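You operate a simulated robot arm through the tools that you are given. There is no shell and no other tool. Be economical: measure what you need, move in short steps, check, and stop when the job is done.

You run a simulated robot arm. Do the job below in one go: nothing can be reset, and whatever is moved stays where it is left.

JOB
Put one of the foam scraps from the top of the grey table in the grey tray. Put the loose black plug on the top of the grey table away on the middle shelf of the reel stand. Fetch the black fault label clip and set it on top of the big silver reel. Press the orange test key two times. Any order will do. Set down upright: black fault label clip.

Only the result counts: the job must be done as asked and must still hold three seconds after the hand-in. Knocking over, shifting, dropping, spilling or breaking anything else fails it.

ROBOT AND FRAMES
A 6-joint arm with a two-finger parallel gripper on a trunk, on a base that drives. Base frame: it is fixed to the floor where the robot stands at the start and does not move with it; the origin is under the middle of the robot, x ahead of it, y to its left, z up; the surface under the hand at the start is at about z = 76. Readings come in cm, rad, newtons and seconds.
With the tool pointing down near the work surface it reaches from about 46 to 88 cm from the robot's upright axis, wherever it stands. Its first joint turns from -2.007 to 2.007 rad. Places, roughly: big silver reel (25x25x11 cm) [-70, -170, 90]; black fault label clip [-125, -150, 75]; foam scrap (8x4x3 cm) [50, 10, 80]; grey tray (26x17x5 cm) [70, 50, 80]; loose black plug (4x4x5 cm) [70, -40, 80]; middle shelf of the reel stand [-740, -170, 40]; orange test key [-180, -130, 80]. Payload 4.2 kg.
The TCP is the grasp point between the finger pads, 2.3 cm short of the fingertips. In the tool frame z runs along the fingers and y along their closing line. The gripper opens to 9.4 cm. The fingers are 3.8 cm wide and 1 cm thick; the gripper's body (5.4 by 9.6 cm) begins 3.9 cm behind the TCP.
Orientation is that of the tool frame in the base frame, as [roll, pitch, yaw] about the fixed x, y, z axes, in that order (R = Rz(yaw) Ry(pitch) Rx(roll)). With the fingers straight down and closing along the base's y, the tool's x points along the base's -x, its y along +y and its z along -z.

CONTROLS
- The arm moves only by the tool play_rows. Its argument "increments" is a list of rows, each a list of 6 numbers: the shift along the tool's x, y, z in cm, then the turn, a rotation vector about the tool's x, y, z in rad. In form: [[dx, dy, dz, ax, ay, az], ...]. A call has 1 to 8 rows; each row shifts and turns the commanded pose from where the row before left it, along the tool's axes as they then stand. "fingers" is the finger opening in cm, from 0 to 9.4, set as the call begins (left out, the last holds). Rows are played at 5 a second. More than 5 cm and 0.15 rad between two rows, or a gripper value outside its range, and nothing of the call is played. Where a pose cannot be reached the arm comes as near as it can. A force on the tool above 40 N (or 10 N above the force at the start of the call, whichever is more), or a blocked arm, ends the call early, and 0.2 s more pass. Each finger travels about 10.8 cm/s and halts on what it meets, pressing with about 32 N; the grip force reading is that of the motor and also rises with nothing between the fingers. The clock runs only during rows and for 0.2 s after the last one: add rows that do not move to give the fingers time. It gives the time, the measured TCP pose, the force on the tool (base axes), the opening and the grip force at its end, in the units of the frame above (readings bear some noise), with the torque about the TCP (base axes, N m) and any sound that the robot's microphone picked up.
- Cameras (640 x 400 px; columns grow to the right, rows downward): "scene" is now at [23.17, 18.77, 130.09]; the picture's right is [-0.10, -1.00, 0.00], its down [-0.74, 0.07, -0.67] and it looks along [0.66, -0.07, -0.74] (base axes); focal length 272 px, centre (320, 200). "wrist" rides on the gripper at [8.6, 1.6, -7.4] in the tool frame; the picture's right is [-0.18, 0.98, 0.00], its down [-0.58, -0.11, -0.81] and it looks along [-0.79, -0.15, 0.59] (tool axes); focal length 243 px, centre (320, 200). There is no depth. A picture from a camera that has moved, and an enlarged one, comes with that camera's place and axes in the base frame and with its lens.
- capture(camera): a new picture of that camera. No time passes.
- raise_lower(by): slides the trunk up (or, below 0, down) by that many cm; the arm and the scene camera ride with it, the base frame stays. It gives what a move gives, with no picture.
- base_move(legs): drives the robot by 1 to 6 legs, each [ahead, turn to the left] in cm and rad, along the robot's own axes; the way and the turn of a leg run together, so that a leg with both is an arc; at most 150 cm and 3.142 rad a leg. The arm and the cameras ride along, it lands a little off, and it stops where it bumps. It gives what a move gives.
- head_to(pan, tilt): turns the head with the scene camera to pan (to the left, within 1.396 rad either way) and tilt (down, from -0.506 to 1.204), counted from straight ahead of the robot. It gives what a move gives.
- zoom(camera, box): a new picture of the part [left, top, right, bottom] of that camera's present view, enlarged. No time passes.
- job_done(): hands the job in; it is judged then, once.

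Go step by step. Nothing tells you exact positions but the pictures and the camera data: compare them with the known pose of the tool, close in by small moves and look again before you grip or let go. The budget is 165 turns and 112 pictures, counting those below and the enlarged ones. Unless the task says otherwise, let go and move clear before handing in.

The tools are called after "Call:" as name(argument=value, ...) on one line, values as JSON. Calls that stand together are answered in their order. play_rows: Moves the arm, as the interface text tells. Its arguments: {"type":"object","properties":{"increments":{"type":"array","items":{"type":"array","items":{"type":"number"}}},"fingers":{"type":"number"}},"required":["increments"]} The other tools are called the same way: raise_lower (by) slides the trunk up or down; base_move (legs) drives the base; head_to (pan, tilt) turns the head that bears the scene camera; capture (camera) takes a picture; zoom (camera, box) takes an enlarged picture of a part of a camera's view; job_done () hands the job in.

At the start:

```text
time: 0.0
position: [60.34, 2.03, 100.42]
ee_rot: [3.141, 0.0, -3.141]
wrist_force: [0.8, 0.0, -0.5]
ft_torque: [0.03, 0.01, 0.01]
opening: 9.4
grip_force: 0.0
trunk travel left (down, up): [-67.5, 31.5]
robot x, y, heading: [-0.17, 0.22, 0.003]
head pan, tilt: [-0.099, 0.84]
```

scene: 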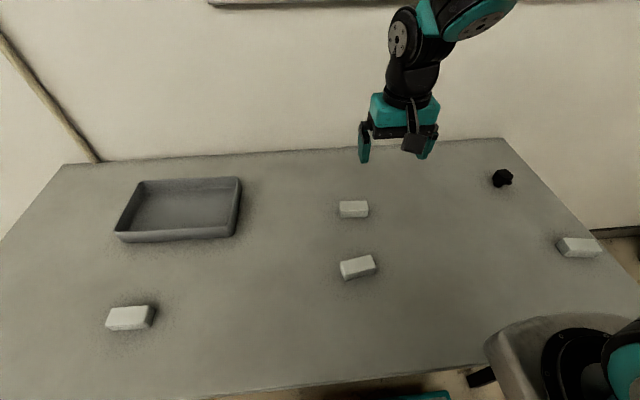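
wrist: 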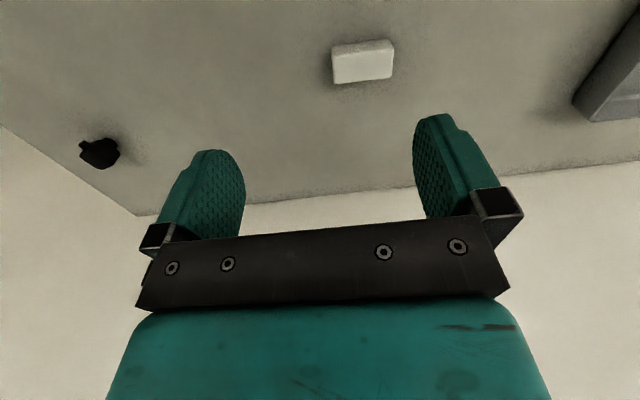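

I see the table with four foam scraps, the tray and the plug. I take the scrap at about (66, 6) as the target; I'll zoom in on it, and move above it while turning the hand.

Call:
zoom(camera="scene", box=[310, 180, 406, 240])

Call:
play_rows(increments=[[-2.7, 1.8, 2, 0, 0, 0], [-2.7, 1.8, 2, 0, 0, 0], [0, 0, 0, 0, 0, 0.1428], [0, 0, 0, 0, 0, 0.1428], [0, 0, 0, 0, 0, 0.1428], [0, 0, 0, 0, 0, 0.1428], [0, 0, 0, 0, 0, 0.1428], [0, 0, 0, 0, 0, 0.1428]])

Call:
play_rows(increments=[[0, 0, 2, 0, 0, 0.1428], [0, 0, 0, 0, 0, 0.1428], [0, 0, 0, 0, 0, 0.1428], [0, 0, 0, 0, 0, 0.1428], [0, 0, 0, 0, 0, 0.1428], [0, 0, 0, 0, 0, 0]])

Call:
capture(camera="wrist")

Call:
capture(camera="scene")

```text
6.67 times, centred on (358, 210) of scene
camera zoom: at [23.17, 18.77, 130.09], right [-0.1, -1.0, 0.0], down [-0.74, 0.07, -0.67], along [0.66, -0.07, -0.74], focal length 1816 px, centre (67, 133)
```

zoom: 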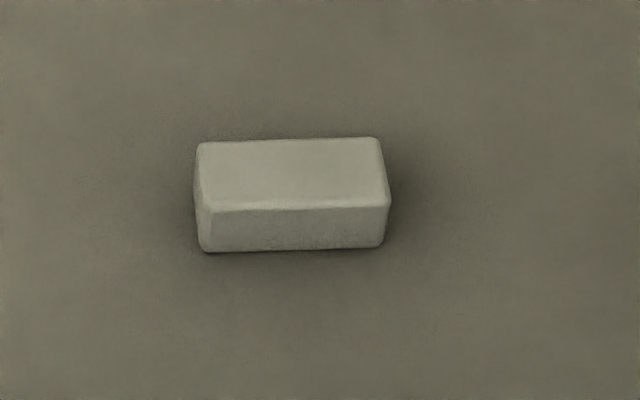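

```text
time: 1.8
position: [65.72, 5.62, 96.46]
ee_rot: [3.142, 0.0, 2.282]
wrist_force: [0.6, 0.2, -0.2]
ft_torque: [0.0, 0.0, 0.02]
opening: 9.4
grip_force: 0.0
trunk travel left (down, up): [-67.5, 31.5]
robot x, y, heading: [-0.19, 0.06, 0.0]
head pan, tilt: [-0.099, 0.84]
```

```text
time: 3.2
position: [65.66, 5.57, 94.37]
ee_rot: [3.142, 0.002, 1.57]
wrist_force: [-0.1, -0.5, -0.9]
ft_torque: [0.03, 0.01, 0.0]
opening: 9.38
grip_force: 0.1
trunk travel left (down, up): [-67.5, 31.5]
robot x, y, heading: [0.13, 0.25, -0.002]
head pan, tilt: [-0.099, 0.84]
```

```text
108 pictures are left
camera wrist: at [67.23, 14.22, 102.03], right [0.98, -0.19, 0.0], down [-0.11, -0.58, 0.81], along [-0.15, -0.79, -0.59], focal length 243 px, centre (320, 200)
```

wrist: 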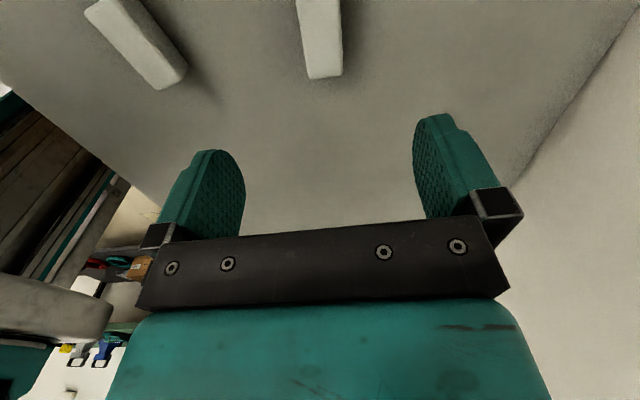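

```text
107 pictures are left
camera scene: at [23.17, 18.77, 130.09], right [-0.1, -1.0, 0.0], down [-0.74, 0.07, -0.67], along [0.66, -0.07, -0.74], focal length 272 px, centre (320, 200)
```

scene: 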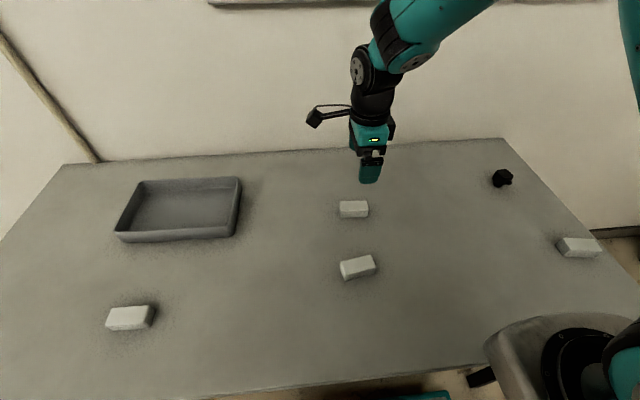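

The scrap lies squarely under the hand, turned slightly (~0.07 rad). I descend to about z = 79 and close.

Call:
play_rows(increments=[[0, 0, 3.5, 0, 0, 0.07], [0, 0, 3.5, 0, 0, 0], [0, 0, 3.5, 0, 0, 0], [0, 0, 2.5, 0, 0, 0], [0, 0, 1.3, 0, 0, 0], [0, 0, 1.0, 0, 0, 0], [0, 0, 0, 0, 0, 0]])

Call:
play_rows(increments=[[0, 0, 0, 0, 0, 0], [0, 0, 0, 0, 0, 0], [0, 0, 0, 0, 0, 0]], fingers=0)

Call:
capture(camera="scene")

```text
time: 4.8
position: [65.69, 5.53, 79.14]
ee_rot: [-3.14, 0.001, 1.5]
wrist_force: [-0.6, -1.0, -0.5]
ft_torque: [-0.03, 0.02, 0.01]
opening: 9.4
grip_force: 0.0
trunk travel left (down, up): [-67.5, 31.5]
robot x, y, heading: [0.14, -0.13, -0.004]
head pan, tilt: [-0.099, 0.84]
```

```text
time: 5.6
position: [65.71, 5.62, 79.06]
ee_rot: [-3.142, 0.002, 1.501]
wrist_force: [1.0, 0.1, 0.1]
ft_torque: [0.01, 0.01, -0.02]
opening: 3.25
grip_force: 31.6
trunk travel left (down, up): [-67.5, 31.5]
robot x, y, heading: [-0.0, 0.27, 0.003]
head pan, tilt: [-0.099, 0.84]
```

```text
106 pictures are left
camera scene: at [23.17, 18.77, 130.09], right [-0.1, -1.0, 0.0], down [-0.74, 0.07, -0.67], along [0.66, -0.07, -0.74], focal length 272 px, centre (320, 200)
```

scene: 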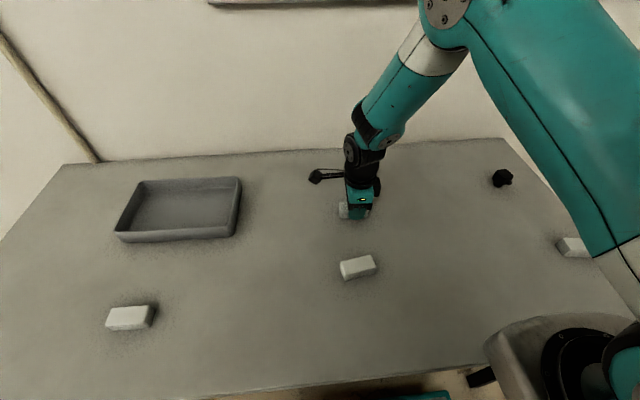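

The scrap is held (3.25 cm). I lift and carry it over the tray.

Call:
play_rows(increments=[[0, 0, -4, 0, 0, 0], [0, 0, -4, 0, 0, 0], [0, 0, -4, 0, 0, 0], [4.5, 0.05, 0, 0, 0, 0], [4.5, 0.05, 0, 0, 0, 0], [4.5, 0.05, 0, 0, 0, 0], [4.5, 0.05, 0, 0, 0, 0], [4.5, 0.05, 0, 0, 0, 0]])

Call:
play_rows(increments=[[4.5, 0.05, 0, 0, 0, 0], [4.5, 0.05, 0, 0, 0, 0], [4.5, 0.05, 0, 0, 0, 0], [4.5, 0.05, 0, 0, 0, 0], [0, 0, 0, 0, 0, 0]])

Call:
capture(camera="scene")

Call:
capture(camera="wrist")

```text
time: 7.4
position: [67.57, 28.19, 91.0]
ee_rot: [3.14, 0.0, 1.501]
wrist_force: [-1.1, 0.4, -0.1]
ft_torque: [0.01, 0.01, 0.0]
opening: 3.25
grip_force: 32.1
trunk travel left (down, up): [-67.5, 31.5]
robot x, y, heading: [-0.22, 0.21, -0.001]
head pan, tilt: [-0.099, 0.84]
```

```text
time: 8.6
position: [66.75, 39.92, 91.12]
ee_rot: [3.141, 0.001, 1.5]
wrist_force: [0.0, -0.6, -0.7]
ft_torque: [0.0, -0.03, 0.0]
opening: 3.26
grip_force: 32.4
out of reach, approached as far as the arm can: row 3, 4
trunk travel left (down, up): [-67.5, 31.5]
robot x, y, heading: [-0.39, 0.33, 0.001]
head pan, tilt: [-0.099, 0.84]
```

```text
105 pictures are left
camera scene: at [23.17, 18.78, 130.09], right [-0.1, -1.0, 0.0], down [-0.74, 0.07, -0.67], along [0.66, -0.07, -0.74], focal length 272 px, centre (320, 200)
```

scene: 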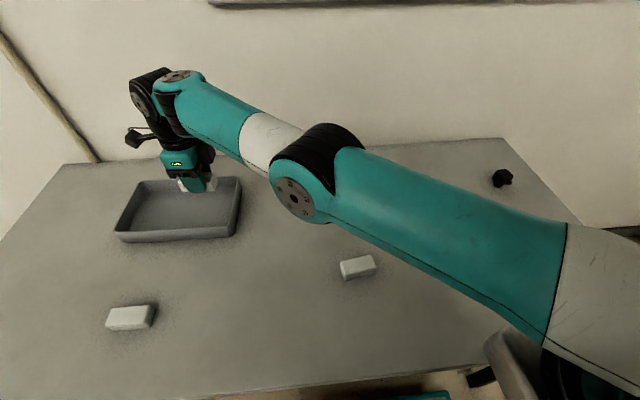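

```text
104 pictures are left
camera wrist: at [68.94, 48.39, 98.59], right [0.97, -0.25, 0.0], down [-0.15, -0.57, 0.81], along [-0.2, -0.78, -0.59], focal length 243 px, centre (320, 200)
```

wrist: 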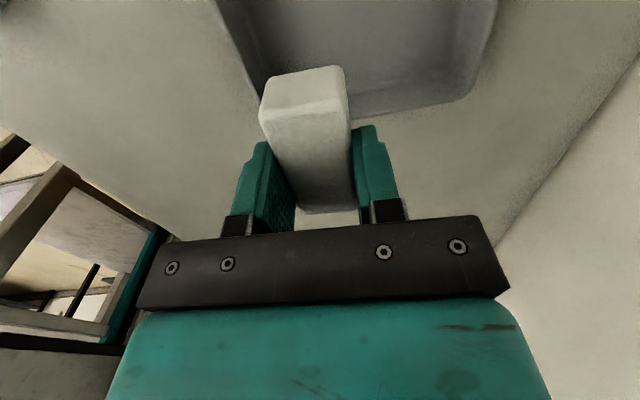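

The reach ran out at this height at about y = 40. I raise the trunk 12 cm so the arm can work lower relative to its shoulder.

Call:
raise_lower(by=12)

Call:
play_rows(increments=[[0, 0, 4, 0, 0, 0], [0, 0, 4, 0, 0, 0], [0, 0, 4, 0, 0, 0], [0, 0, 0, 0, 0, 0]])

```text
time: 10.1
position: [66.81, 39.89, 103.13]
ee_rot: [3.142, 0.0, 1.501]
wrist_force: [-0.6, 0.5, 0.4]
ft_torque: [-0.01, 0.01, -0.01]
opening: 3.27
grip_force: 32.0
trunk travel left (down, up): [-79.5, 19.5]
robot x, y, heading: [0.13, -0.17, 0.001]
head pan, tilt: [-0.099, 0.84]
```

```text
time: 11.1
position: [66.29, 39.0, 91.28]
ee_rot: [-3.141, 0.0, 1.501]
wrist_force: [-0.3, -0.1, -0.6]
ft_torque: [0.04, 0.02, 0.0]
opening: 3.24
grip_force: 32.0
out of reach, approached as far as the arm can: row 2, 3
trunk travel left (down, up): [-79.5, 19.5]
robot x, y, heading: [-0.19, -0.01, -0.001]
head pan, tilt: [-0.099, 0.84]
```

The reach is measured from the arm's own axis, which sits to the right of the camera. I'll look down at the base and table edge before moving the base a bit.

Call:
head_to(pan=0.0, tilt=1.2)

Call:
capture(camera="scene")

Call:
head_to(pan=1.2, tilt=0.7)

Call:
capture(camera="scene")

Call:
head_to(pan=-1.3, tilt=0.7)

Call:
capture(camera="scene")

```text
time: 11.9
position: [66.47, 39.12, 91.3]
ee_rot: [-3.141, -0.001, 1.5]
wrist_force: [0.2, 0.0, -0.3]
ft_torque: [-0.01, -0.01, -0.01]
opening: 3.28
grip_force: 31.9
trunk travel left (down, up): [-79.5, 19.5]
robot x, y, heading: [0.34, 0.31, -0.001]
head pan, tilt: [0.0, 1.201]
```

```text
103 pictures are left
camera scene: at [20.94, 19.56, 139.64], right [0.0, -1.0, 0.0], down [-0.93, 0.0, -0.36], along [0.36, 0.0, -0.93], focal length 272 px, centre (320, 200)
```

scene: 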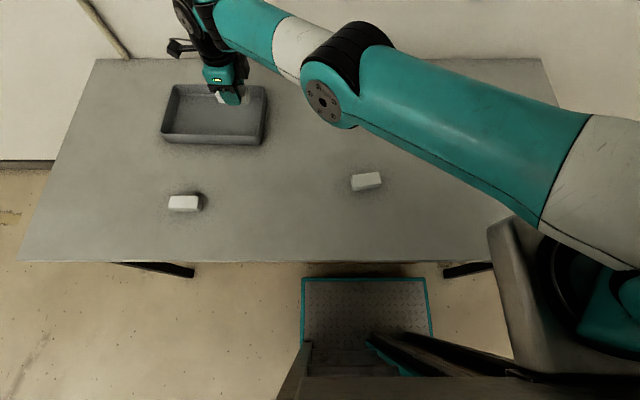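

```text
time: 13.3
position: [66.47, 38.91, 91.31]
ee_rot: [-3.141, 0.0, 1.501]
wrist_force: [0.3, -0.3, -0.9]
ft_torque: [-0.01, 0.01, 0.02]
opening: 3.21
grip_force: 32.0
trunk travel left (down, up): [-79.5, 19.5]
robot x, y, heading: [-0.09, 0.18, -0.0]
head pan, tilt: [1.201, 0.7]
```

```text
102 pictures are left
camera scene: at [18.42, 27.48, 143.23], right [0.93, -0.36, 0.0], down [-0.23, -0.6, -0.76], along [0.28, 0.71, -0.64], focal length 272 px, centre (320, 200)
```

scene: 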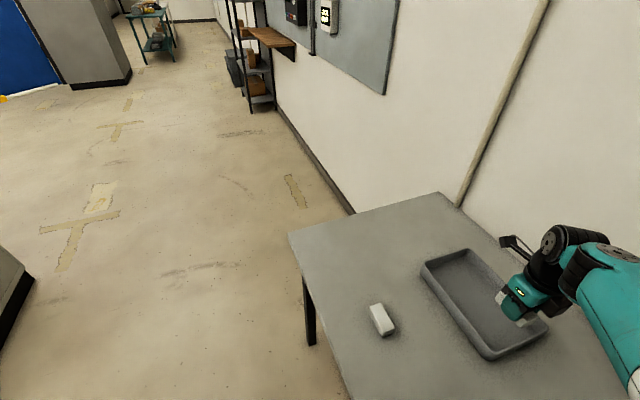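

```text
time: 15.6
position: [66.47, 39.01, 91.42]
ee_rot: [-3.141, -0.001, 1.501]
wrist_force: [-0.6, 0.4, 0.1]
ft_torque: [0.01, -0.03, -0.03]
opening: 3.26
grip_force: 32.0
trunk travel left (down, up): [-79.5, 19.5]
robot x, y, heading: [-0.01, -0.08, 0.005]
head pan, tilt: [-1.3, 0.7]
```

```text
101 pictures are left
camera scene: at [17.61, 11.38, 143.24], right [-0.96, -0.27, 0.0], down [-0.17, 0.62, -0.76], along [0.2, -0.74, -0.64], focal length 272 px, centre (320, 200)
```

scene: 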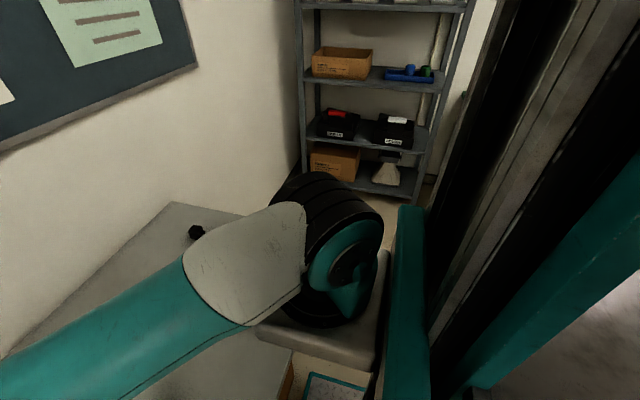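

The base can turn left in place without touching the table legs; that brings the shoulder closer to the tray. I turn 0.45 rad with the hand held at z = 91.

Call:
base_move(legs=[[0, 0.45]])

Call:
head_to(pan=0.1, tilt=0.9)

Call:
capture(camera="scene")

```text
time: 17.3
position: [44.19, 61.73, 91.23]
ee_rot: [3.141, 0.0, 1.915]
wrist_force: [0.3, -0.5, 0.3]
ft_torque: [0.0, -0.02, 0.01]
opening: 3.25
grip_force: 32.4
trunk travel left (down, up): [-79.5, 19.5]
robot x, y, heading: [-0.73, -0.24, 0.398]
head pan, tilt: [-1.3, 0.7]
stopped in leg 1: the robot was blocked; the commanded pose is now the measured one
```

```text
time: 18.9
position: [44.26, 61.62, 91.14]
ee_rot: [-3.141, 0.0, 1.913]
wrist_force: [0.9, 0.6, -1.0]
ft_torque: [0.01, 0.01, -0.01]
opening: 3.26
grip_force: 31.8
trunk travel left (down, up): [-79.5, 19.5]
robot x, y, heading: [-1.03, -0.46, 0.395]
head pan, tilt: [0.099, 0.901]
```

```text
100 pictures are left
camera scene: at [12.58, 27.2, 141.62], right [0.47, -0.88, 0.0], down [-0.69, -0.37, -0.62], along [0.55, 0.29, -0.78], focal length 272 px, centre (320, 200)
```

scene: 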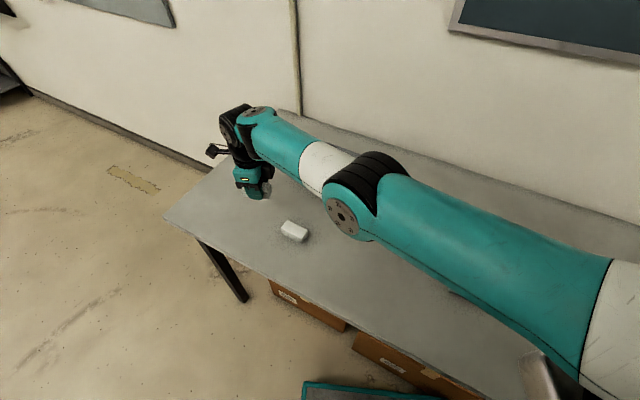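

The turn stopped slightly early at heading 0.40, enough for the reach. I move the hand back over the tray centre and straighten it.

Call:
play_rows(increments=[[-3.52, 3.17, 0, 0, 0, 0], [-3.52, 3.17, 0, 0, 0, 0], [-3.52, 3.17, 0, 0, 0, 0], [-3.52, 3.17, 0, 0, 0, 0], [-3.52, 3.17, 0, 0, 0, 0], [-3.52, 3.17, 0, 0, 0, 0], [0, 0, 0, 0, 0, 0.14], [0, 0, 0, 0, 0, 0.14]])

Call:
play_rows(increments=[[0, 0, 0, 0, 0, 0.12], [0, 0, 0, 0, 0, 0]])

Call:
capture(camera="wrist")

Call:
capture(camera="scene")

```text
time: 20.6
position: [68.73, 47.38, 91.29]
ee_rot: [-3.14, 0.001, 1.633]
wrist_force: [0.6, -0.2, -1.0]
ft_torque: [-0.02, -0.01, 0.0]
opening: 3.28
grip_force: 31.8
out of reach, approached as far as the arm can: row 6
trunk travel left (down, up): [-79.5, 19.5]
robot x, y, heading: [-0.53, -0.29, 0.4]
head pan, tilt: [0.099, 0.901]
```

```text
time: 21.2
position: [68.61, 47.44, 91.26]
ee_rot: [-3.141, 0.0, 1.514]
wrist_force: [0.6, 0.5, 0.0]
ft_torque: [0.0, 0.01, 0.01]
opening: 3.25
grip_force: 31.9
trunk travel left (down, up): [-79.5, 19.5]
robot x, y, heading: [-0.86, -0.2, 0.392]
head pan, tilt: [0.099, 0.901]
```

```text
99 pictures are left
camera wrist: at [70.67, 55.88, 98.82], right [0.97, -0.24, 0.0], down [-0.14, -0.57, 0.81], along [-0.19, -0.78, -0.59], focal length 243 px, centre (320, 200)
```

wrist: 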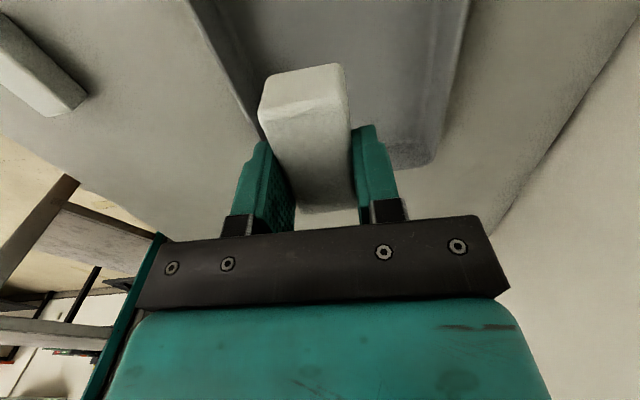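

```text
98 pictures are left
camera scene: at [12.58, 27.2, 141.62], right [0.47, -0.88, 0.0], down [-0.69, -0.37, -0.62], along [0.55, 0.29, -0.78], focal length 272 px, centre (320, 200)
```

scene: 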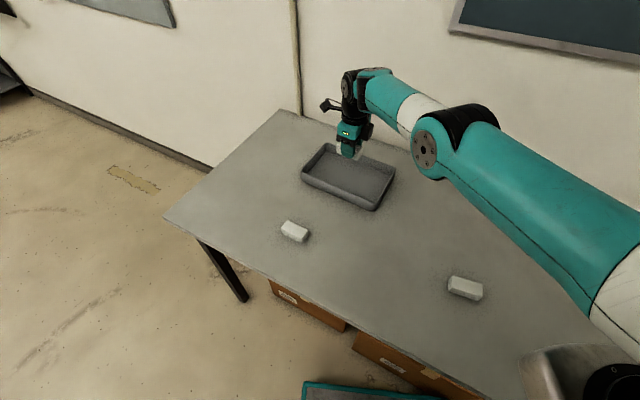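

The hand is right over the tray centre. I lower and release with a small opening.

Call:
play_rows(increments=[[0, 0, 4, 0, 0, 0], [0, 0, 3.5, 0, 0, 0], [0, 0, 2, 0, 0, 0], [0, 0, 0.8, 0, 0, 0], [0, 0, 0, 0, 0, 0]])

Call:
capture(camera="scene")

```text
time: 22.4
position: [67.06, 45.87, 81.66]
ee_rot: [-3.141, 0.001, 1.516]
wrist_force: [-0.4, -0.4, -0.3]
ft_torque: [-0.02, 0.02, -0.01]
opening: 3.23
grip_force: 32.0
out of reach, approached as far as the arm can: row 1, 2, 3
trunk travel left (down, up): [-79.5, 19.5]
robot x, y, heading: [-0.42, -0.47, 0.398]
head pan, tilt: [0.099, 0.901]
```

```text
97 pictures are left
camera scene: at [12.58, 27.2, 141.62], right [0.47, -0.88, 0.0], down [-0.69, -0.37, -0.62], along [0.55, 0.29, -0.78], focal length 272 px, centre (320, 200)
```

scene: 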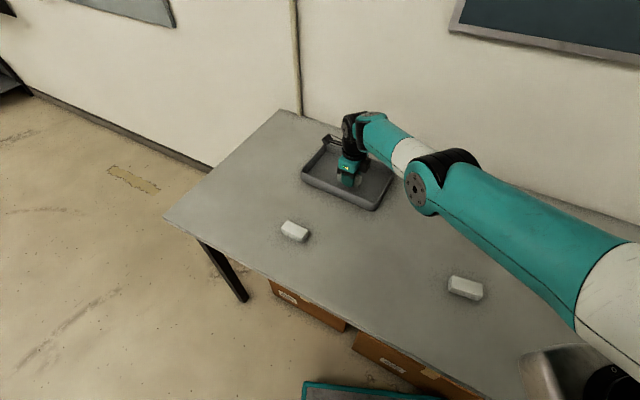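

It needs about 1.4 cm more; I lower, then open slightly and lift.

Call:
play_rows(increments=[[0, 0, 0.7, 0, 0, 0], [0, 0, 0.7, 0, 0, 0], [0, 0, 0, 0, 0, 0]])

Call:
play_rows(increments=[[0, 0, 0, 0, 0, 0], [0, 0, 0, 0, 0, 0]], fingers=5.2)

Call:
play_rows(increments=[[0, 0, -3, 0, 0, 0], [0, 0, -4, 0, 0, 0], [0, 0, -4, 0, 0, 0], [0, -4, 0, 0, 0, 0], [0, -4, 0, 0, 0, 0], [0, 0, 0, 0, 0, 0]])

Call:
capture(camera="scene")

```text
time: 23.2
position: [66.73, 45.5, 80.33]
ee_rot: [-3.142, 0.0, 1.515]
wrist_force: [0.3, -0.6, 0.1]
ft_torque: [-0.02, -0.01, 0.0]
opening: 3.27
grip_force: 31.9
out of reach, approached as far as the arm can: row 1
trunk travel left (down, up): [-79.5, 19.5]
robot x, y, heading: [-0.64, -0.23, 0.392]
head pan, tilt: [0.099, 0.901]
```

```text
time: 23.9
position: [66.78, 45.51, 80.29]
ee_rot: [-3.142, 0.0, 1.515]
wrist_force: [-0.4, 0.7, -0.6]
ft_torque: [0.04, 0.02, 0.0]
opening: 5.2
grip_force: 0.1
trunk travel left (down, up): [-79.5, 19.5]
robot x, y, heading: [-0.52, -0.25, 0.395]
head pan, tilt: [0.099, 0.901]
```

```text
time: 25.2
position: [58.97, 46.08, 91.33]
ee_rot: [3.141, 0.001, 1.512]
wrist_force: [-0.1, 0.2, -0.4]
ft_torque: [-0.01, -0.01, -0.01]
opening: 5.19
grip_force: 0.0
trunk travel left (down, up): [-79.5, 19.5]
robot x, y, heading: [-0.76, -0.39, 0.393]
head pan, tilt: [0.099, 0.901]
```

```text
96 pictures are left
camera scene: at [12.59, 27.2, 141.62], right [0.47, -0.88, 0.0], down [-0.69, -0.37, -0.62], along [0.55, 0.29, -0.78], focal length 272 px, centre (320, 200)
```

scene: 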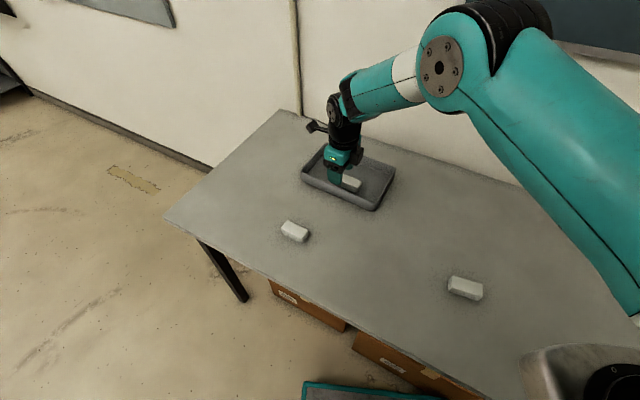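

The foam is in the tray. I turn the base back to face the table and go for the plug.

Call:
base_move(legs=[[0, -0.395]])

Call:
head_to(pan=-0.5, tilt=0.8)

Call:
capture(camera="scene")

```text
time: 26.8
position: [72.12, 19.76, 91.21]
ee_rot: [-3.141, 0.0, 1.121]
wrist_force: [-0.1, 0.3, -0.7]
ft_torque: [-0.01, 0.03, 0.02]
opening: 5.2
grip_force: 0.1
trunk travel left (down, up): [-79.5, 19.5]
robot x, y, heading: [-1.24, 0.26, 0.0]
head pan, tilt: [0.099, 0.901]
```

```text
time: 27.8
position: [72.18, 19.74, 91.37]
ee_rot: [3.141, -0.002, 1.121]
wrist_force: [0.0, 0.2, 0.6]
ft_torque: [-0.02, -0.03, -0.01]
opening: 5.19
grip_force: 0.1
trunk travel left (down, up): [-79.5, 19.5]
robot x, y, heading: [-0.59, -0.23, 0.0]
head pan, tilt: [-0.499, 0.799]
```

```text
95 pictures are left
camera scene: at [21.66, 15.45, 142.41], right [-0.48, -0.88, 0.0], down [-0.63, 0.34, -0.7], along [0.61, -0.33, -0.72], focal length 272 px, centre (320, 200)
```

scene: 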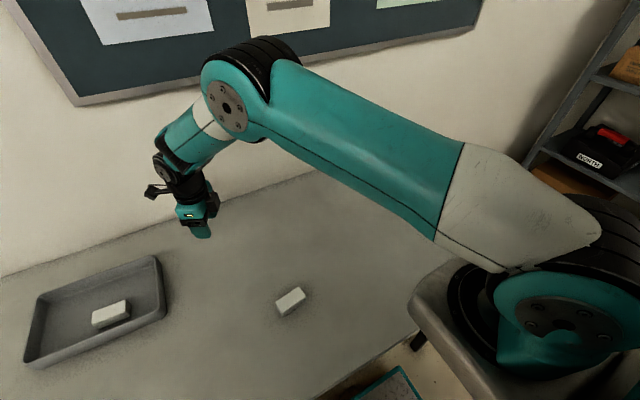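

The plug is hidden behind the arm. I sweep the hand toward it at safe height and look with the wrist camera.

Call:
play_rows(increments=[[-4.3, 2.0, 0, 0, 0, -0.14], [-4.3, 2.0, 0, 0, 0, 0], [-4.3, 2.0, 0, 0, 0, 0], [-4.3, 2.0, 0, 0, 0, 0], [0, 0, 0, 0, 0, -0.14], [0, 0, 0, 0, 0, -0.14], [0, 0, 0, 0, 0, -0.14], [0, 0, 0, 0, 0, -0.14]])

Call:
play_rows(increments=[[0, 0, 0, 0, 0, -0.145], [0, 0, 0, 0, 0, -0.145], [0, 0, 0, 0, 0, -0.145], [0, 0, 0, 0, 0, -0.145], [0, 0, 0, 0, 0, -0.145], [0, 0, 0, 0, 0, -0.145], [0, 0, 0, 0, 0, -0.145], [0, 0, 0, 0, 0, -0.145]], fingers=9.4)

Call:
capture(camera="wrist")

```text
time: 29.6
position: [73.97, 0.77, 91.26]
ee_rot: [3.141, -0.001, 1.826]
wrist_force: [0.4, 0.1, 0.5]
ft_torque: [0.01, 0.0, -0.02]
opening: 5.21
grip_force: 0.0
trunk travel left (down, up): [-79.5, 19.5]
robot x, y, heading: [-0.79, -0.42, 0.001]
head pan, tilt: [-0.499, 0.799]
```

```text
time: 31.4
position: [73.83, 0.81, 91.33]
ee_rot: [-3.141, -0.001, 2.986]
wrist_force: [0.4, -1.0, 0.2]
ft_torque: [0.04, -0.01, 0.01]
opening: 9.4
grip_force: 0.1
trunk travel left (down, up): [-79.5, 19.5]
robot x, y, heading: [-0.44, -0.23, -0.001]
head pan, tilt: [-0.499, 0.799]
```

```text
94 pictures are left
camera wrist: at [65.48, 3.77, 98.84], right [0.33, 0.94, 0.0], down [0.56, -0.2, 0.81], along [0.76, -0.27, -0.59], focal length 243 px, centre (320, 200)
```

wrist: 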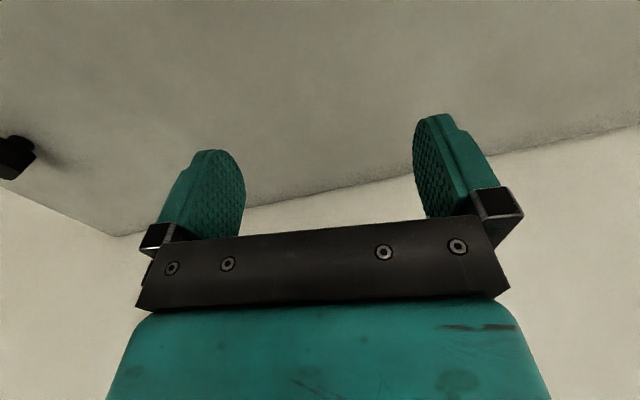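

I move on along -y toward the plug.

Call:
play_rows(increments=[[-0.12, -4.45, 0, 0, 0, 0], [-0.12, -4.45, 0, 0, 0, 0], [-0.12, -4.45, 0, 0, 0, 0], [-0.12, -4.45, 0, 0, 0, 0], [-0.12, -4.45, 0, 0, 0, 0], [-0.12, -4.45, 0, 0, 0, 0], [-0.12, -4.45, 0, 0, 0, -0.14], [0, 0, 0, 0, 0, 0]])

Call:
capture(camera="wrist")

Call:
capture(camera="scene")

```text
time: 33.2
position: [69.97, -30.24, 91.24]
ee_rot: [-3.14, 0.001, 3.124]
wrist_force: [-0.2, -0.1, -0.2]
ft_torque: [0.0, 0.01, 0.05]
opening: 9.39
grip_force: 0.0
trunk travel left (down, up): [-79.5, 19.5]
robot x, y, heading: [-0.86, -0.03, -0.001]
head pan, tilt: [-0.499, 0.799]
```

```text
93 pictures are left
camera wrist: at [61.23, -28.38, 98.82], right [0.2, 0.98, 0.0], down [0.58, -0.12, 0.81], along [0.79, -0.16, -0.59], focal length 243 px, centre (320, 200)
```

wrist: 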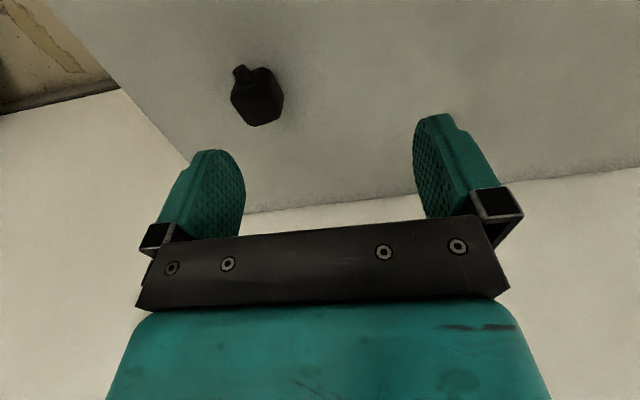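

```text
92 pictures are left
camera scene: at [21.66, 15.44, 142.41], right [-0.48, -0.88, 0.0], down [-0.63, 0.34, -0.7], along [0.61, -0.33, -0.72], focal length 272 px, centre (320, 200)
```

scene: 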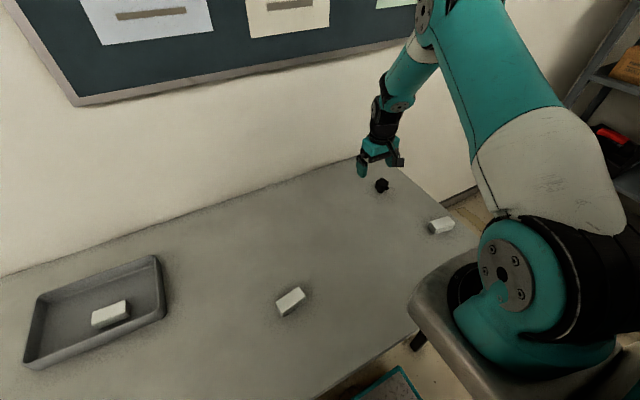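

The plug is at about (72, -36). I zoom in on it to choose the grip.

Call:
zoom(camera="wrist", box=[200, 50, 328, 130])

Call:
zoom(camera="scene", box=[340, 160, 420, 210])

```text
5.00 times, centred on (264, 90) of wrist
camera zoom: at [61.23, -28.38, 98.82], right [0.2, 0.98, 0.0], down [0.58, -0.12, 0.81], along [0.79, -0.16, -0.59], focal length 1213 px, centre (600, 750)
```

zoom: 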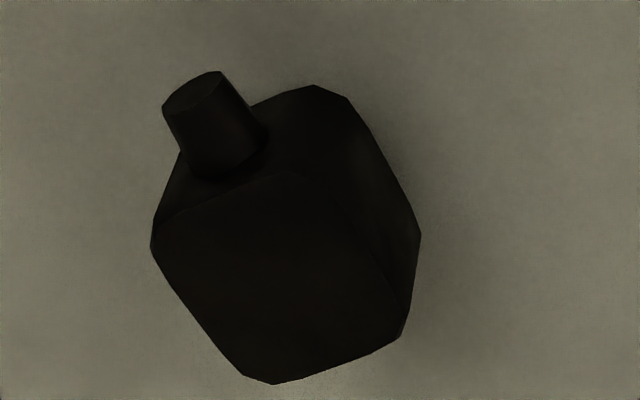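

```text
8.00 times, centred on (380, 185) of scene
camera zoom: at [21.66, 15.44, 142.41], right [-0.48, -0.88, 0.0], down [-0.63, 0.34, -0.7], along [0.61, -0.33, -0.72], focal length 2179 px, centre (-160, 320)
```

zoom: 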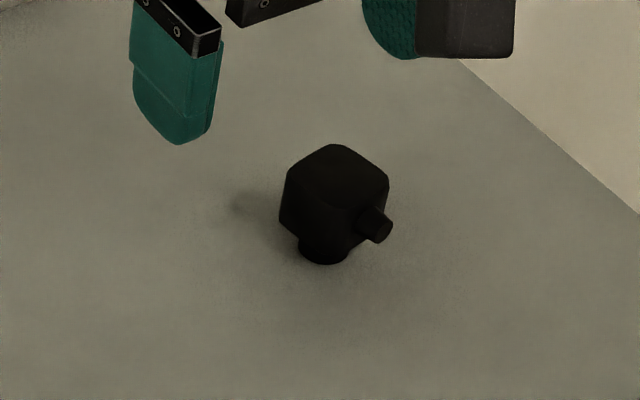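

The plug is a cube with a neck underneath and a knob toward -x. I'll take it with the hand tilted 45° (camera on top) so the same tilt can serve at the shelf, so first I turn the hand about 3 rad.

Call:
play_rows(increments=[[2, 0, -2, 0, 0, 0.14], [2, 0, -2, 0, 0, 0.14], [0, 0, 0, 0, 0, 0.145], [0, 0, 0, 0, 0, 0.145], [0, 0, 0, 0, 0, 0.145], [0, 0, 0, 0, 0, 0.145], [0, 0, 0, 0, 0, 0.145], [0, 0, 0, 0, 0, 0.145]])

Call:
play_rows(increments=[[0, 0, 0, 0, 0, 0.145], [0, 0, 0, 0, 0, 0.145], [0, 0, 0, 0, 0, 0.145], [0, 0, 0, 0, 0, 0.145], [0, 0, 0, 0, 0, 0.145], [0, 0, 0, 0, 0, 0.145], [0, 0, 0, 0, 0, 0.145], [0, 0, 0, 0, 0, 0.145]])

Call:
play_rows(increments=[[0, 0, 0, 0, 0, 0.145], [0, 0, 0, 0, 0, 0.145], [0, 0, 0, 0, 0, 0.145], [0, 0, 0, 0, 0, 0.145], [0, 0, 0, 0, 0, 0.05], [0, 0, 0, 0, 0, 0]])

Call:
capture(camera="scene")

```text
time: 35.0
position: [65.7, -29.73, 95.33]
ee_rot: [-3.14, 0.0, 1.97]
wrist_force: [0.4, -0.8, 0.7]
ft_torque: [0.0, 0.06, 0.01]
opening: 9.37
grip_force: 0.1
trunk travel left (down, up): [-79.5, 19.5]
robot x, y, heading: [-0.75, -0.61, 0.006]
head pan, tilt: [-0.499, 0.799]
```

```text
time: 36.8
position: [65.84, -29.73, 95.26]
ee_rot: [3.141, 0.001, 0.81]
wrist_force: [0.1, -0.1, 0.7]
ft_torque: [-0.03, 0.02, 0.0]
opening: 9.4
grip_force: 0.1
trunk travel left (down, up): [-79.5, 19.5]
robot x, y, heading: [-0.62, -0.48, -0.001]
head pan, tilt: [-0.499, 0.799]
```

```text
time: 38.2
position: [65.93, -29.76, 95.25]
ee_rot: [3.141, -0.001, 0.18]
wrist_force: [-0.2, 0.2, -0.6]
ft_torque: [0.0, -0.02, 0.02]
opening: 9.39
grip_force: 0.0
trunk travel left (down, up): [-79.5, 19.5]
robot x, y, heading: [-0.7, -0.14, 0.001]
head pan, tilt: [-0.499, 0.799]
```

```text
89 pictures are left
camera scene: at [21.66, 15.43, 142.41], right [-0.48, -0.88, 0.0], down [-0.63, 0.34, -0.7], along [0.61, -0.33, -0.72], focal length 272 px, centre (320, 200)
```

scene: 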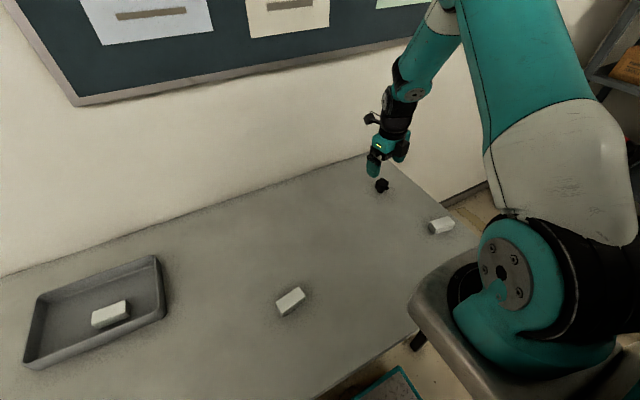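

Now I shift behind the plug and tilt the hand 45° forward.

Call:
play_rows(increments=[[-1.85, 3.57, 1, 0, 0, 0], [-1.85, 3.57, 1, 0, 0, 0], [0, 0, 0, 0, 0.131, 0], [0, 0, 0, 0, 0.131, 0], [0, 0, 0, 0, 0.131, 0], [0, 0, 0, 0, 0.131, 0], [0, 0, 0, 0, 0.131, 0], [0, 0, 0, 0, 0.131, 0]])

Call:
capture(camera="wrist")

Call:
capture(camera="scene")

```text
time: 40.0
position: [63.32, -37.36, 93.38]
ee_rot: [3.14, -0.788, 0.182]
wrist_force: [0.2, 1.1, 0.9]
ft_torque: [0.01, -0.01, -0.03]
opening: 9.4
grip_force: 0.2
trunk travel left (down, up): [-79.5, 19.5]
robot x, y, heading: [-0.52, -0.53, 0.002]
head pan, tilt: [-0.499, 0.799]
```

```text
88 pictures are left
camera wrist: at [64.43, -38.8, 104.8], right [0.05, -0.99, -0.13], down [-0.99, -0.07, 0.16], along [-0.16, 0.12, -0.98], focal length 243 px, centre (320, 200)
```

wrist: 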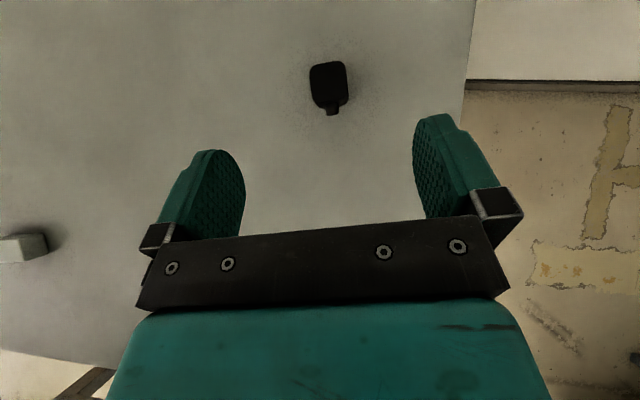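

```text
87 pictures are left
camera scene: at [21.66, 15.45, 142.42], right [-0.48, -0.88, 0.0], down [-0.63, 0.34, -0.7], along [0.61, -0.33, -0.72], focal length 272 px, centre (320, 200)
```

scene: 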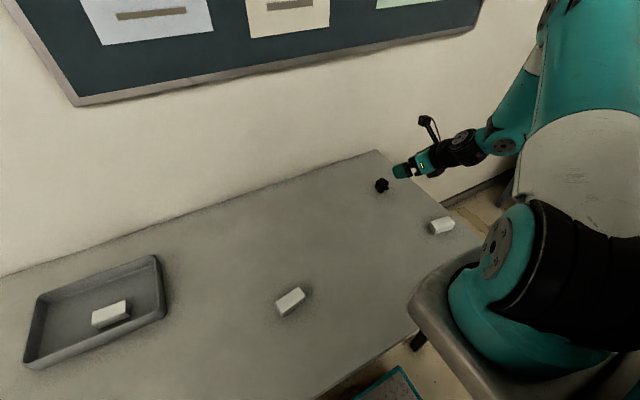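

The plug lies straight ahead of the tilted hand, at (71.7, -36.0). I line up and advance along the fingers.

Call:
play_rows(increments=[[-3.77, 0.14, 0, 0, 0, 0], [0, 0, 4, 0, 0, 0], [0, 0, 4, 0, 0, 0], [0, 0, 0, 0, 0, 0]])

Call:
capture(camera="wrist")

Call:
capture(camera="scene")

```text
time: 41.0
position: [66.43, -36.97, 85.01]
ee_rot: [-3.141, -0.787, 0.181]
wrist_force: [-0.1, 0.2, 0.0]
ft_torque: [0.0, 0.04, 0.0]
opening: 9.41
grip_force: 0.1
trunk travel left (down, up): [-79.5, 19.5]
robot x, y, heading: [-0.43, -0.32, -0.0]
head pan, tilt: [-0.499, 0.799]
```

```text
86 pictures are left
camera wrist: at [67.38, -38.4, 96.45], right [0.05, -0.99, -0.13], down [-0.98, -0.07, 0.16], along [-0.17, 0.12, -0.98], focal length 243 px, centre (320, 200)
```

wrist: 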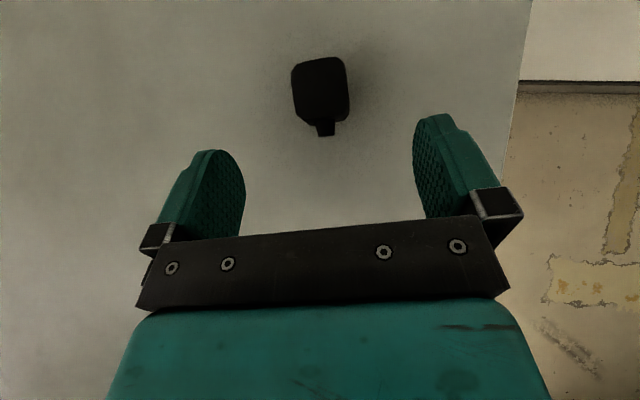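

```text
85 pictures are left
camera scene: at [21.65, 15.43, 142.42], right [-0.48, -0.88, 0.0], down [-0.63, 0.34, -0.7], along [0.61, -0.33, -0.72], focal length 272 px, centre (320, 200)
```

scene: 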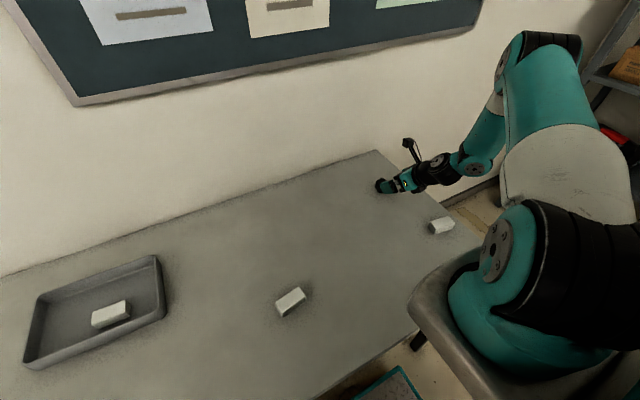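

Alignment holds. I advance the remaining 7.7 cm and close.

Call:
play_rows(increments=[[0, 0, 3, 0, 0, 0], [0, 0, 3, 0, 0, 0], [0, 0, 1.6, 0, 0, 0], [0, 0, 0, 0, 0, 0]])

Call:
play_rows(increments=[[0, 0, 0, 0, 0, 0], [0, 0, 0, 0, 0, 0], [0, 0, 0, 0, 0, 0]], fingers=0)

Call:
capture(camera="wrist")

```text
time: 42.0
position: [71.85, -36.02, 79.55]
ee_rot: [-3.14, -0.787, 0.182]
wrist_force: [-0.3, 1.0, -0.3]
ft_torque: [0.03, 0.02, -0.03]
opening: 9.42
grip_force: 0.1
trunk travel left (down, up): [-79.5, 19.5]
robot x, y, heading: [-1.05, -0.22, -0.001]
head pan, tilt: [-0.499, 0.799]
```

```text
time: 42.8
position: [71.82, -36.09, 79.54]
ee_rot: [-3.141, -0.788, 0.182]
wrist_force: [0.7, -0.4, 0.3]
ft_torque: [0.01, 0.0, -0.01]
opening: 3.56
grip_force: 32.4
trunk travel left (down, up): [-79.5, 19.5]
robot x, y, heading: [-0.76, 0.04, 0.004]
head pan, tilt: [-0.499, 0.799]
```

```text
84 pictures are left
camera wrist: at [72.86, -37.54, 91.0], right [0.05, -0.99, -0.13], down [-0.98, -0.07, 0.16], along [-0.17, 0.12, -0.98], focal length 243 px, centre (320, 200)
```

wrist: 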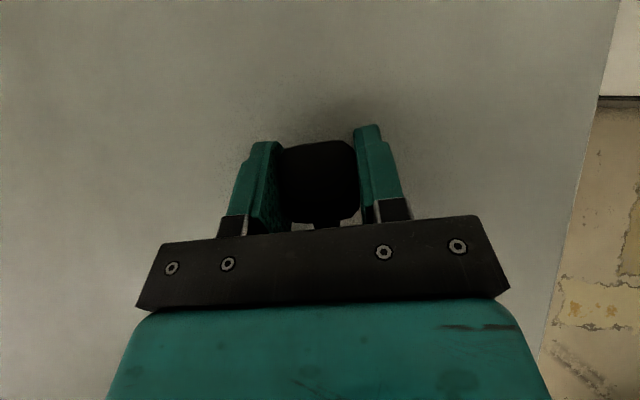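

The plug is held (3.56 cm). I lift it and draw the arm back for driving.

Call:
play_rows(increments=[[3, 0, -3, 0, 0, 0], [3, 0, -3, 0, 0, 0], [3, 0, -3, 0, 0, 0], [3, 0, -3, 0, 0, 0], [3, 0, -3, 0, 0, 0], [3, 0, -3, 0, 0, 0], [-2.5, 0, -2.5, 0, 0, 0], [-2.5, 0, -2.5, 0, 0, 0]])

Call:
play_rows(increments=[[-2.5, -2.5, -2.5, 0, 0, 0], [-2.5, -2.5, -2.5, 0, 0, 0], [-2.5, -2.5, -2.5, 0, 0, 0], [0, 0, 0, 0, 0, 0]])

Call:
head_to(pan=1.39, tilt=0.35)

Call:
capture(camera="scene")

Call:
head_to(pan=-1.39, tilt=0.35)

Call:
capture(camera="scene")

```text
time: 44.6
position: [64.81, -37.18, 104.96]
ee_rot: [3.141, -0.787, 0.184]
wrist_force: [-0.3, -0.2, -0.4]
ft_torque: [-0.03, 0.03, 0.02]
opening: 3.56
grip_force: 32.1
trunk travel left (down, up): [-79.5, 19.5]
robot x, y, heading: [-1.28, -0.07, 0.005]
head pan, tilt: [-0.499, 0.799]
```

```text
time: 45.6
position: [53.03, -31.81, 105.01]
ee_rot: [-3.141, -0.787, 0.185]
wrist_force: [0.6, 0.0, -1.3]
ft_torque: [0.01, 0.02, 0.0]
opening: 3.56
grip_force: 31.8
trunk travel left (down, up): [-79.5, 19.5]
robot x, y, heading: [-1.08, 0.03, 0.003]
head pan, tilt: [-0.499, 0.799]
```

```text
time: 47.5
position: [52.98, -31.76, 104.93]
ee_rot: [-3.141, -0.786, 0.182]
wrist_force: [-0.2, 0.3, -1.8]
ft_torque: [0.02, 0.01, 0.0]
opening: 3.56
grip_force: 31.8
trunk travel left (down, up): [-79.5, 19.5]
robot x, y, heading: [-0.71, -0.63, -0.002]
head pan, tilt: [1.389, 0.351]
```

```text
83 pictures are left
camera scene: at [16.24, 28.44, 146.38], right [0.98, -0.18, 0.0], down [-0.06, -0.34, -0.94], along [0.17, 0.92, -0.34], focal length 272 px, centre (320, 200)
```

scene: 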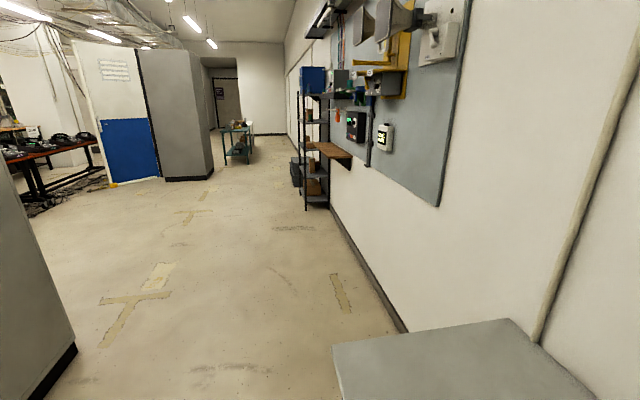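

```text
time: 49.9
position: [53.06, -31.93, 105.02]
ee_rot: [-3.141, -0.787, 0.181]
wrist_force: [0.6, 0.7, -1.5]
ft_torque: [0.01, -0.01, 0.0]
opening: 3.56
grip_force: 32.8
trunk travel left (down, up): [-79.5, 19.5]
robot x, y, heading: [-0.44, -0.46, 0.002]
head pan, tilt: [-1.389, 0.351]
```

```text
82 pictures are left
camera scene: at [16.27, 10.12, 146.38], right [-0.98, -0.18, 0.0], down [-0.06, 0.34, -0.94], along [0.17, -0.92, -0.34], focal length 272 px, centre (320, 200)
```

scene: 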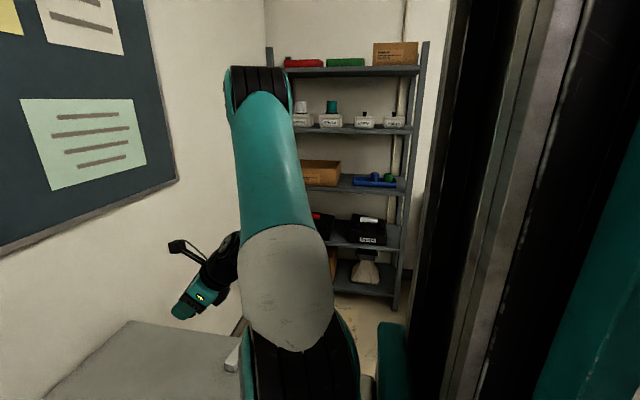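

I back off from the table and turn right to face the bench area with the reel, then look.

Call:
base_move(legs=[[-35, 0], [0, -1.57]])

Call:
head_to(pan=-0.5, tilt=0.5)

Call:
capture(camera="scene")

Call:
head_to(pan=0.5, tilt=0.5)

Call:
capture(camera="scene")

```text
time: 56.1
position: [-68.05, -53.75, 105.11]
ee_rot: [3.141, -0.785, -1.397]
wrist_force: [-0.2, 0.3, -1.1]
ft_torque: [-0.03, 0.0, 0.01]
opening: 3.56
grip_force: 31.9
trunk travel left (down, up): [-79.5, 19.5]
robot x, y, heading: [-36.48, -0.47, -1.574]
head pan, tilt: [-1.389, 0.351]
```

```text
time: 57.2
position: [-68.15, -53.91, 105.11]
ee_rot: [-3.141, -0.786, -1.396]
wrist_force: [0.5, 0.5, -1.0]
ft_torque: [0.0, -0.02, -0.04]
opening: 3.56
grip_force: 32.4
trunk travel left (down, up): [-79.5, 19.5]
robot x, y, heading: [-35.72, -0.45, -1.576]
head pan, tilt: [-0.499, 0.499]
```

```text
81 pictures are left
camera scene: at [-20.97, -23.48, 145.01], right [-0.88, 0.48, 0.0], down [0.23, 0.42, -0.88], along [-0.42, -0.77, -0.48], focal length 272 px, centre (320, 200)
```

scene: 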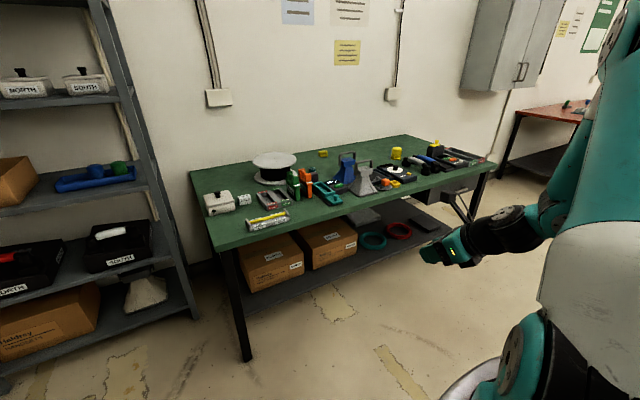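

```text
time: 58.5
position: [-68.13, -53.8, 105.06]
ee_rot: [3.141, -0.788, -1.395]
wrist_force: [-0.7, 0.1, -0.9]
ft_torque: [-0.03, 0.02, 0.01]
opening: 3.56
grip_force: 32.0
trunk travel left (down, up): [-79.5, 19.5]
robot x, y, heading: [-35.95, -0.25, -1.575]
head pan, tilt: [0.499, 0.499]
```

```text
80 pictures are left
camera scene: at [-12.26, -23.53, 145.01], right [-0.88, -0.47, 0.0], down [-0.23, 0.42, -0.88], along [0.42, -0.77, -0.48], focal length 272 px, centre (320, 200)
```

scene: 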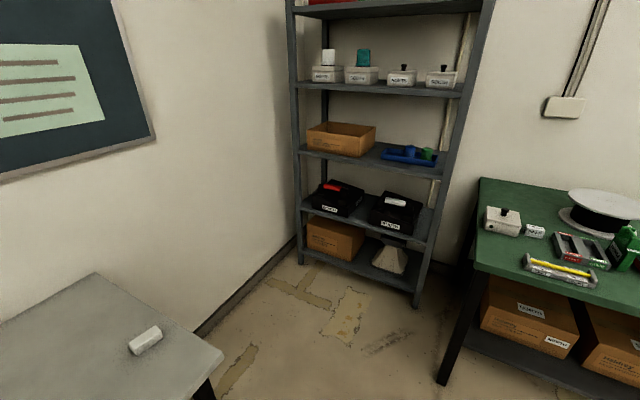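

I see the green bench with the silver reel and other items. I zoom in on the clip and key region.

Call:
head_to(pan=-0.7, tilt=0.5)

Call:
zoom(camera="scene", box=[100, 120, 420, 270])

Call:
zoom(camera="scene", box=[220, 130, 380, 210])

```text
time: 59.9
position: [-68.16, -53.78, 105.09]
ee_rot: [3.141, -0.788, -1.395]
wrist_force: [-0.4, 0.0, -1.0]
ft_torque: [-0.03, -0.01, 0.03]
opening: 3.53
grip_force: 31.9
trunk travel left (down, up): [-79.5, 19.5]
robot x, y, heading: [-36.07, -0.34, -1.58]
head pan, tilt: [-0.7, 0.499]
```

```text
2.00 times, centred on (260, 195) of scene
camera zoom: at [-22.46, -22.46, 145.01], right [-0.76, 0.65, 0.0], down [0.31, 0.36, -0.88], along [-0.57, -0.67, -0.48], focal length 545 px, centre (440, 210)
```

zoom: 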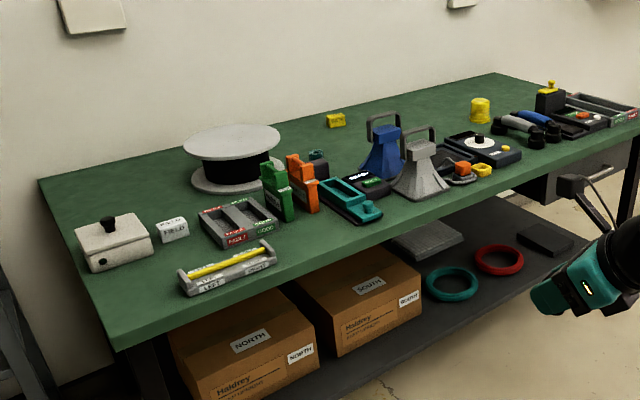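

```text
4.00 times, centred on (300, 170) of scene
camera zoom: at [-22.46, -22.46, 145.01], right [-0.76, 0.65, 0.0], down [0.31, 0.36, -0.88], along [-0.57, -0.67, -0.48], focal length 1089 px, centre (400, 320)
```

zoom: 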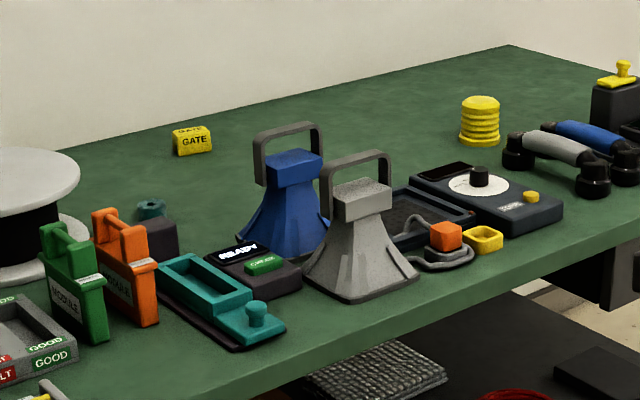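

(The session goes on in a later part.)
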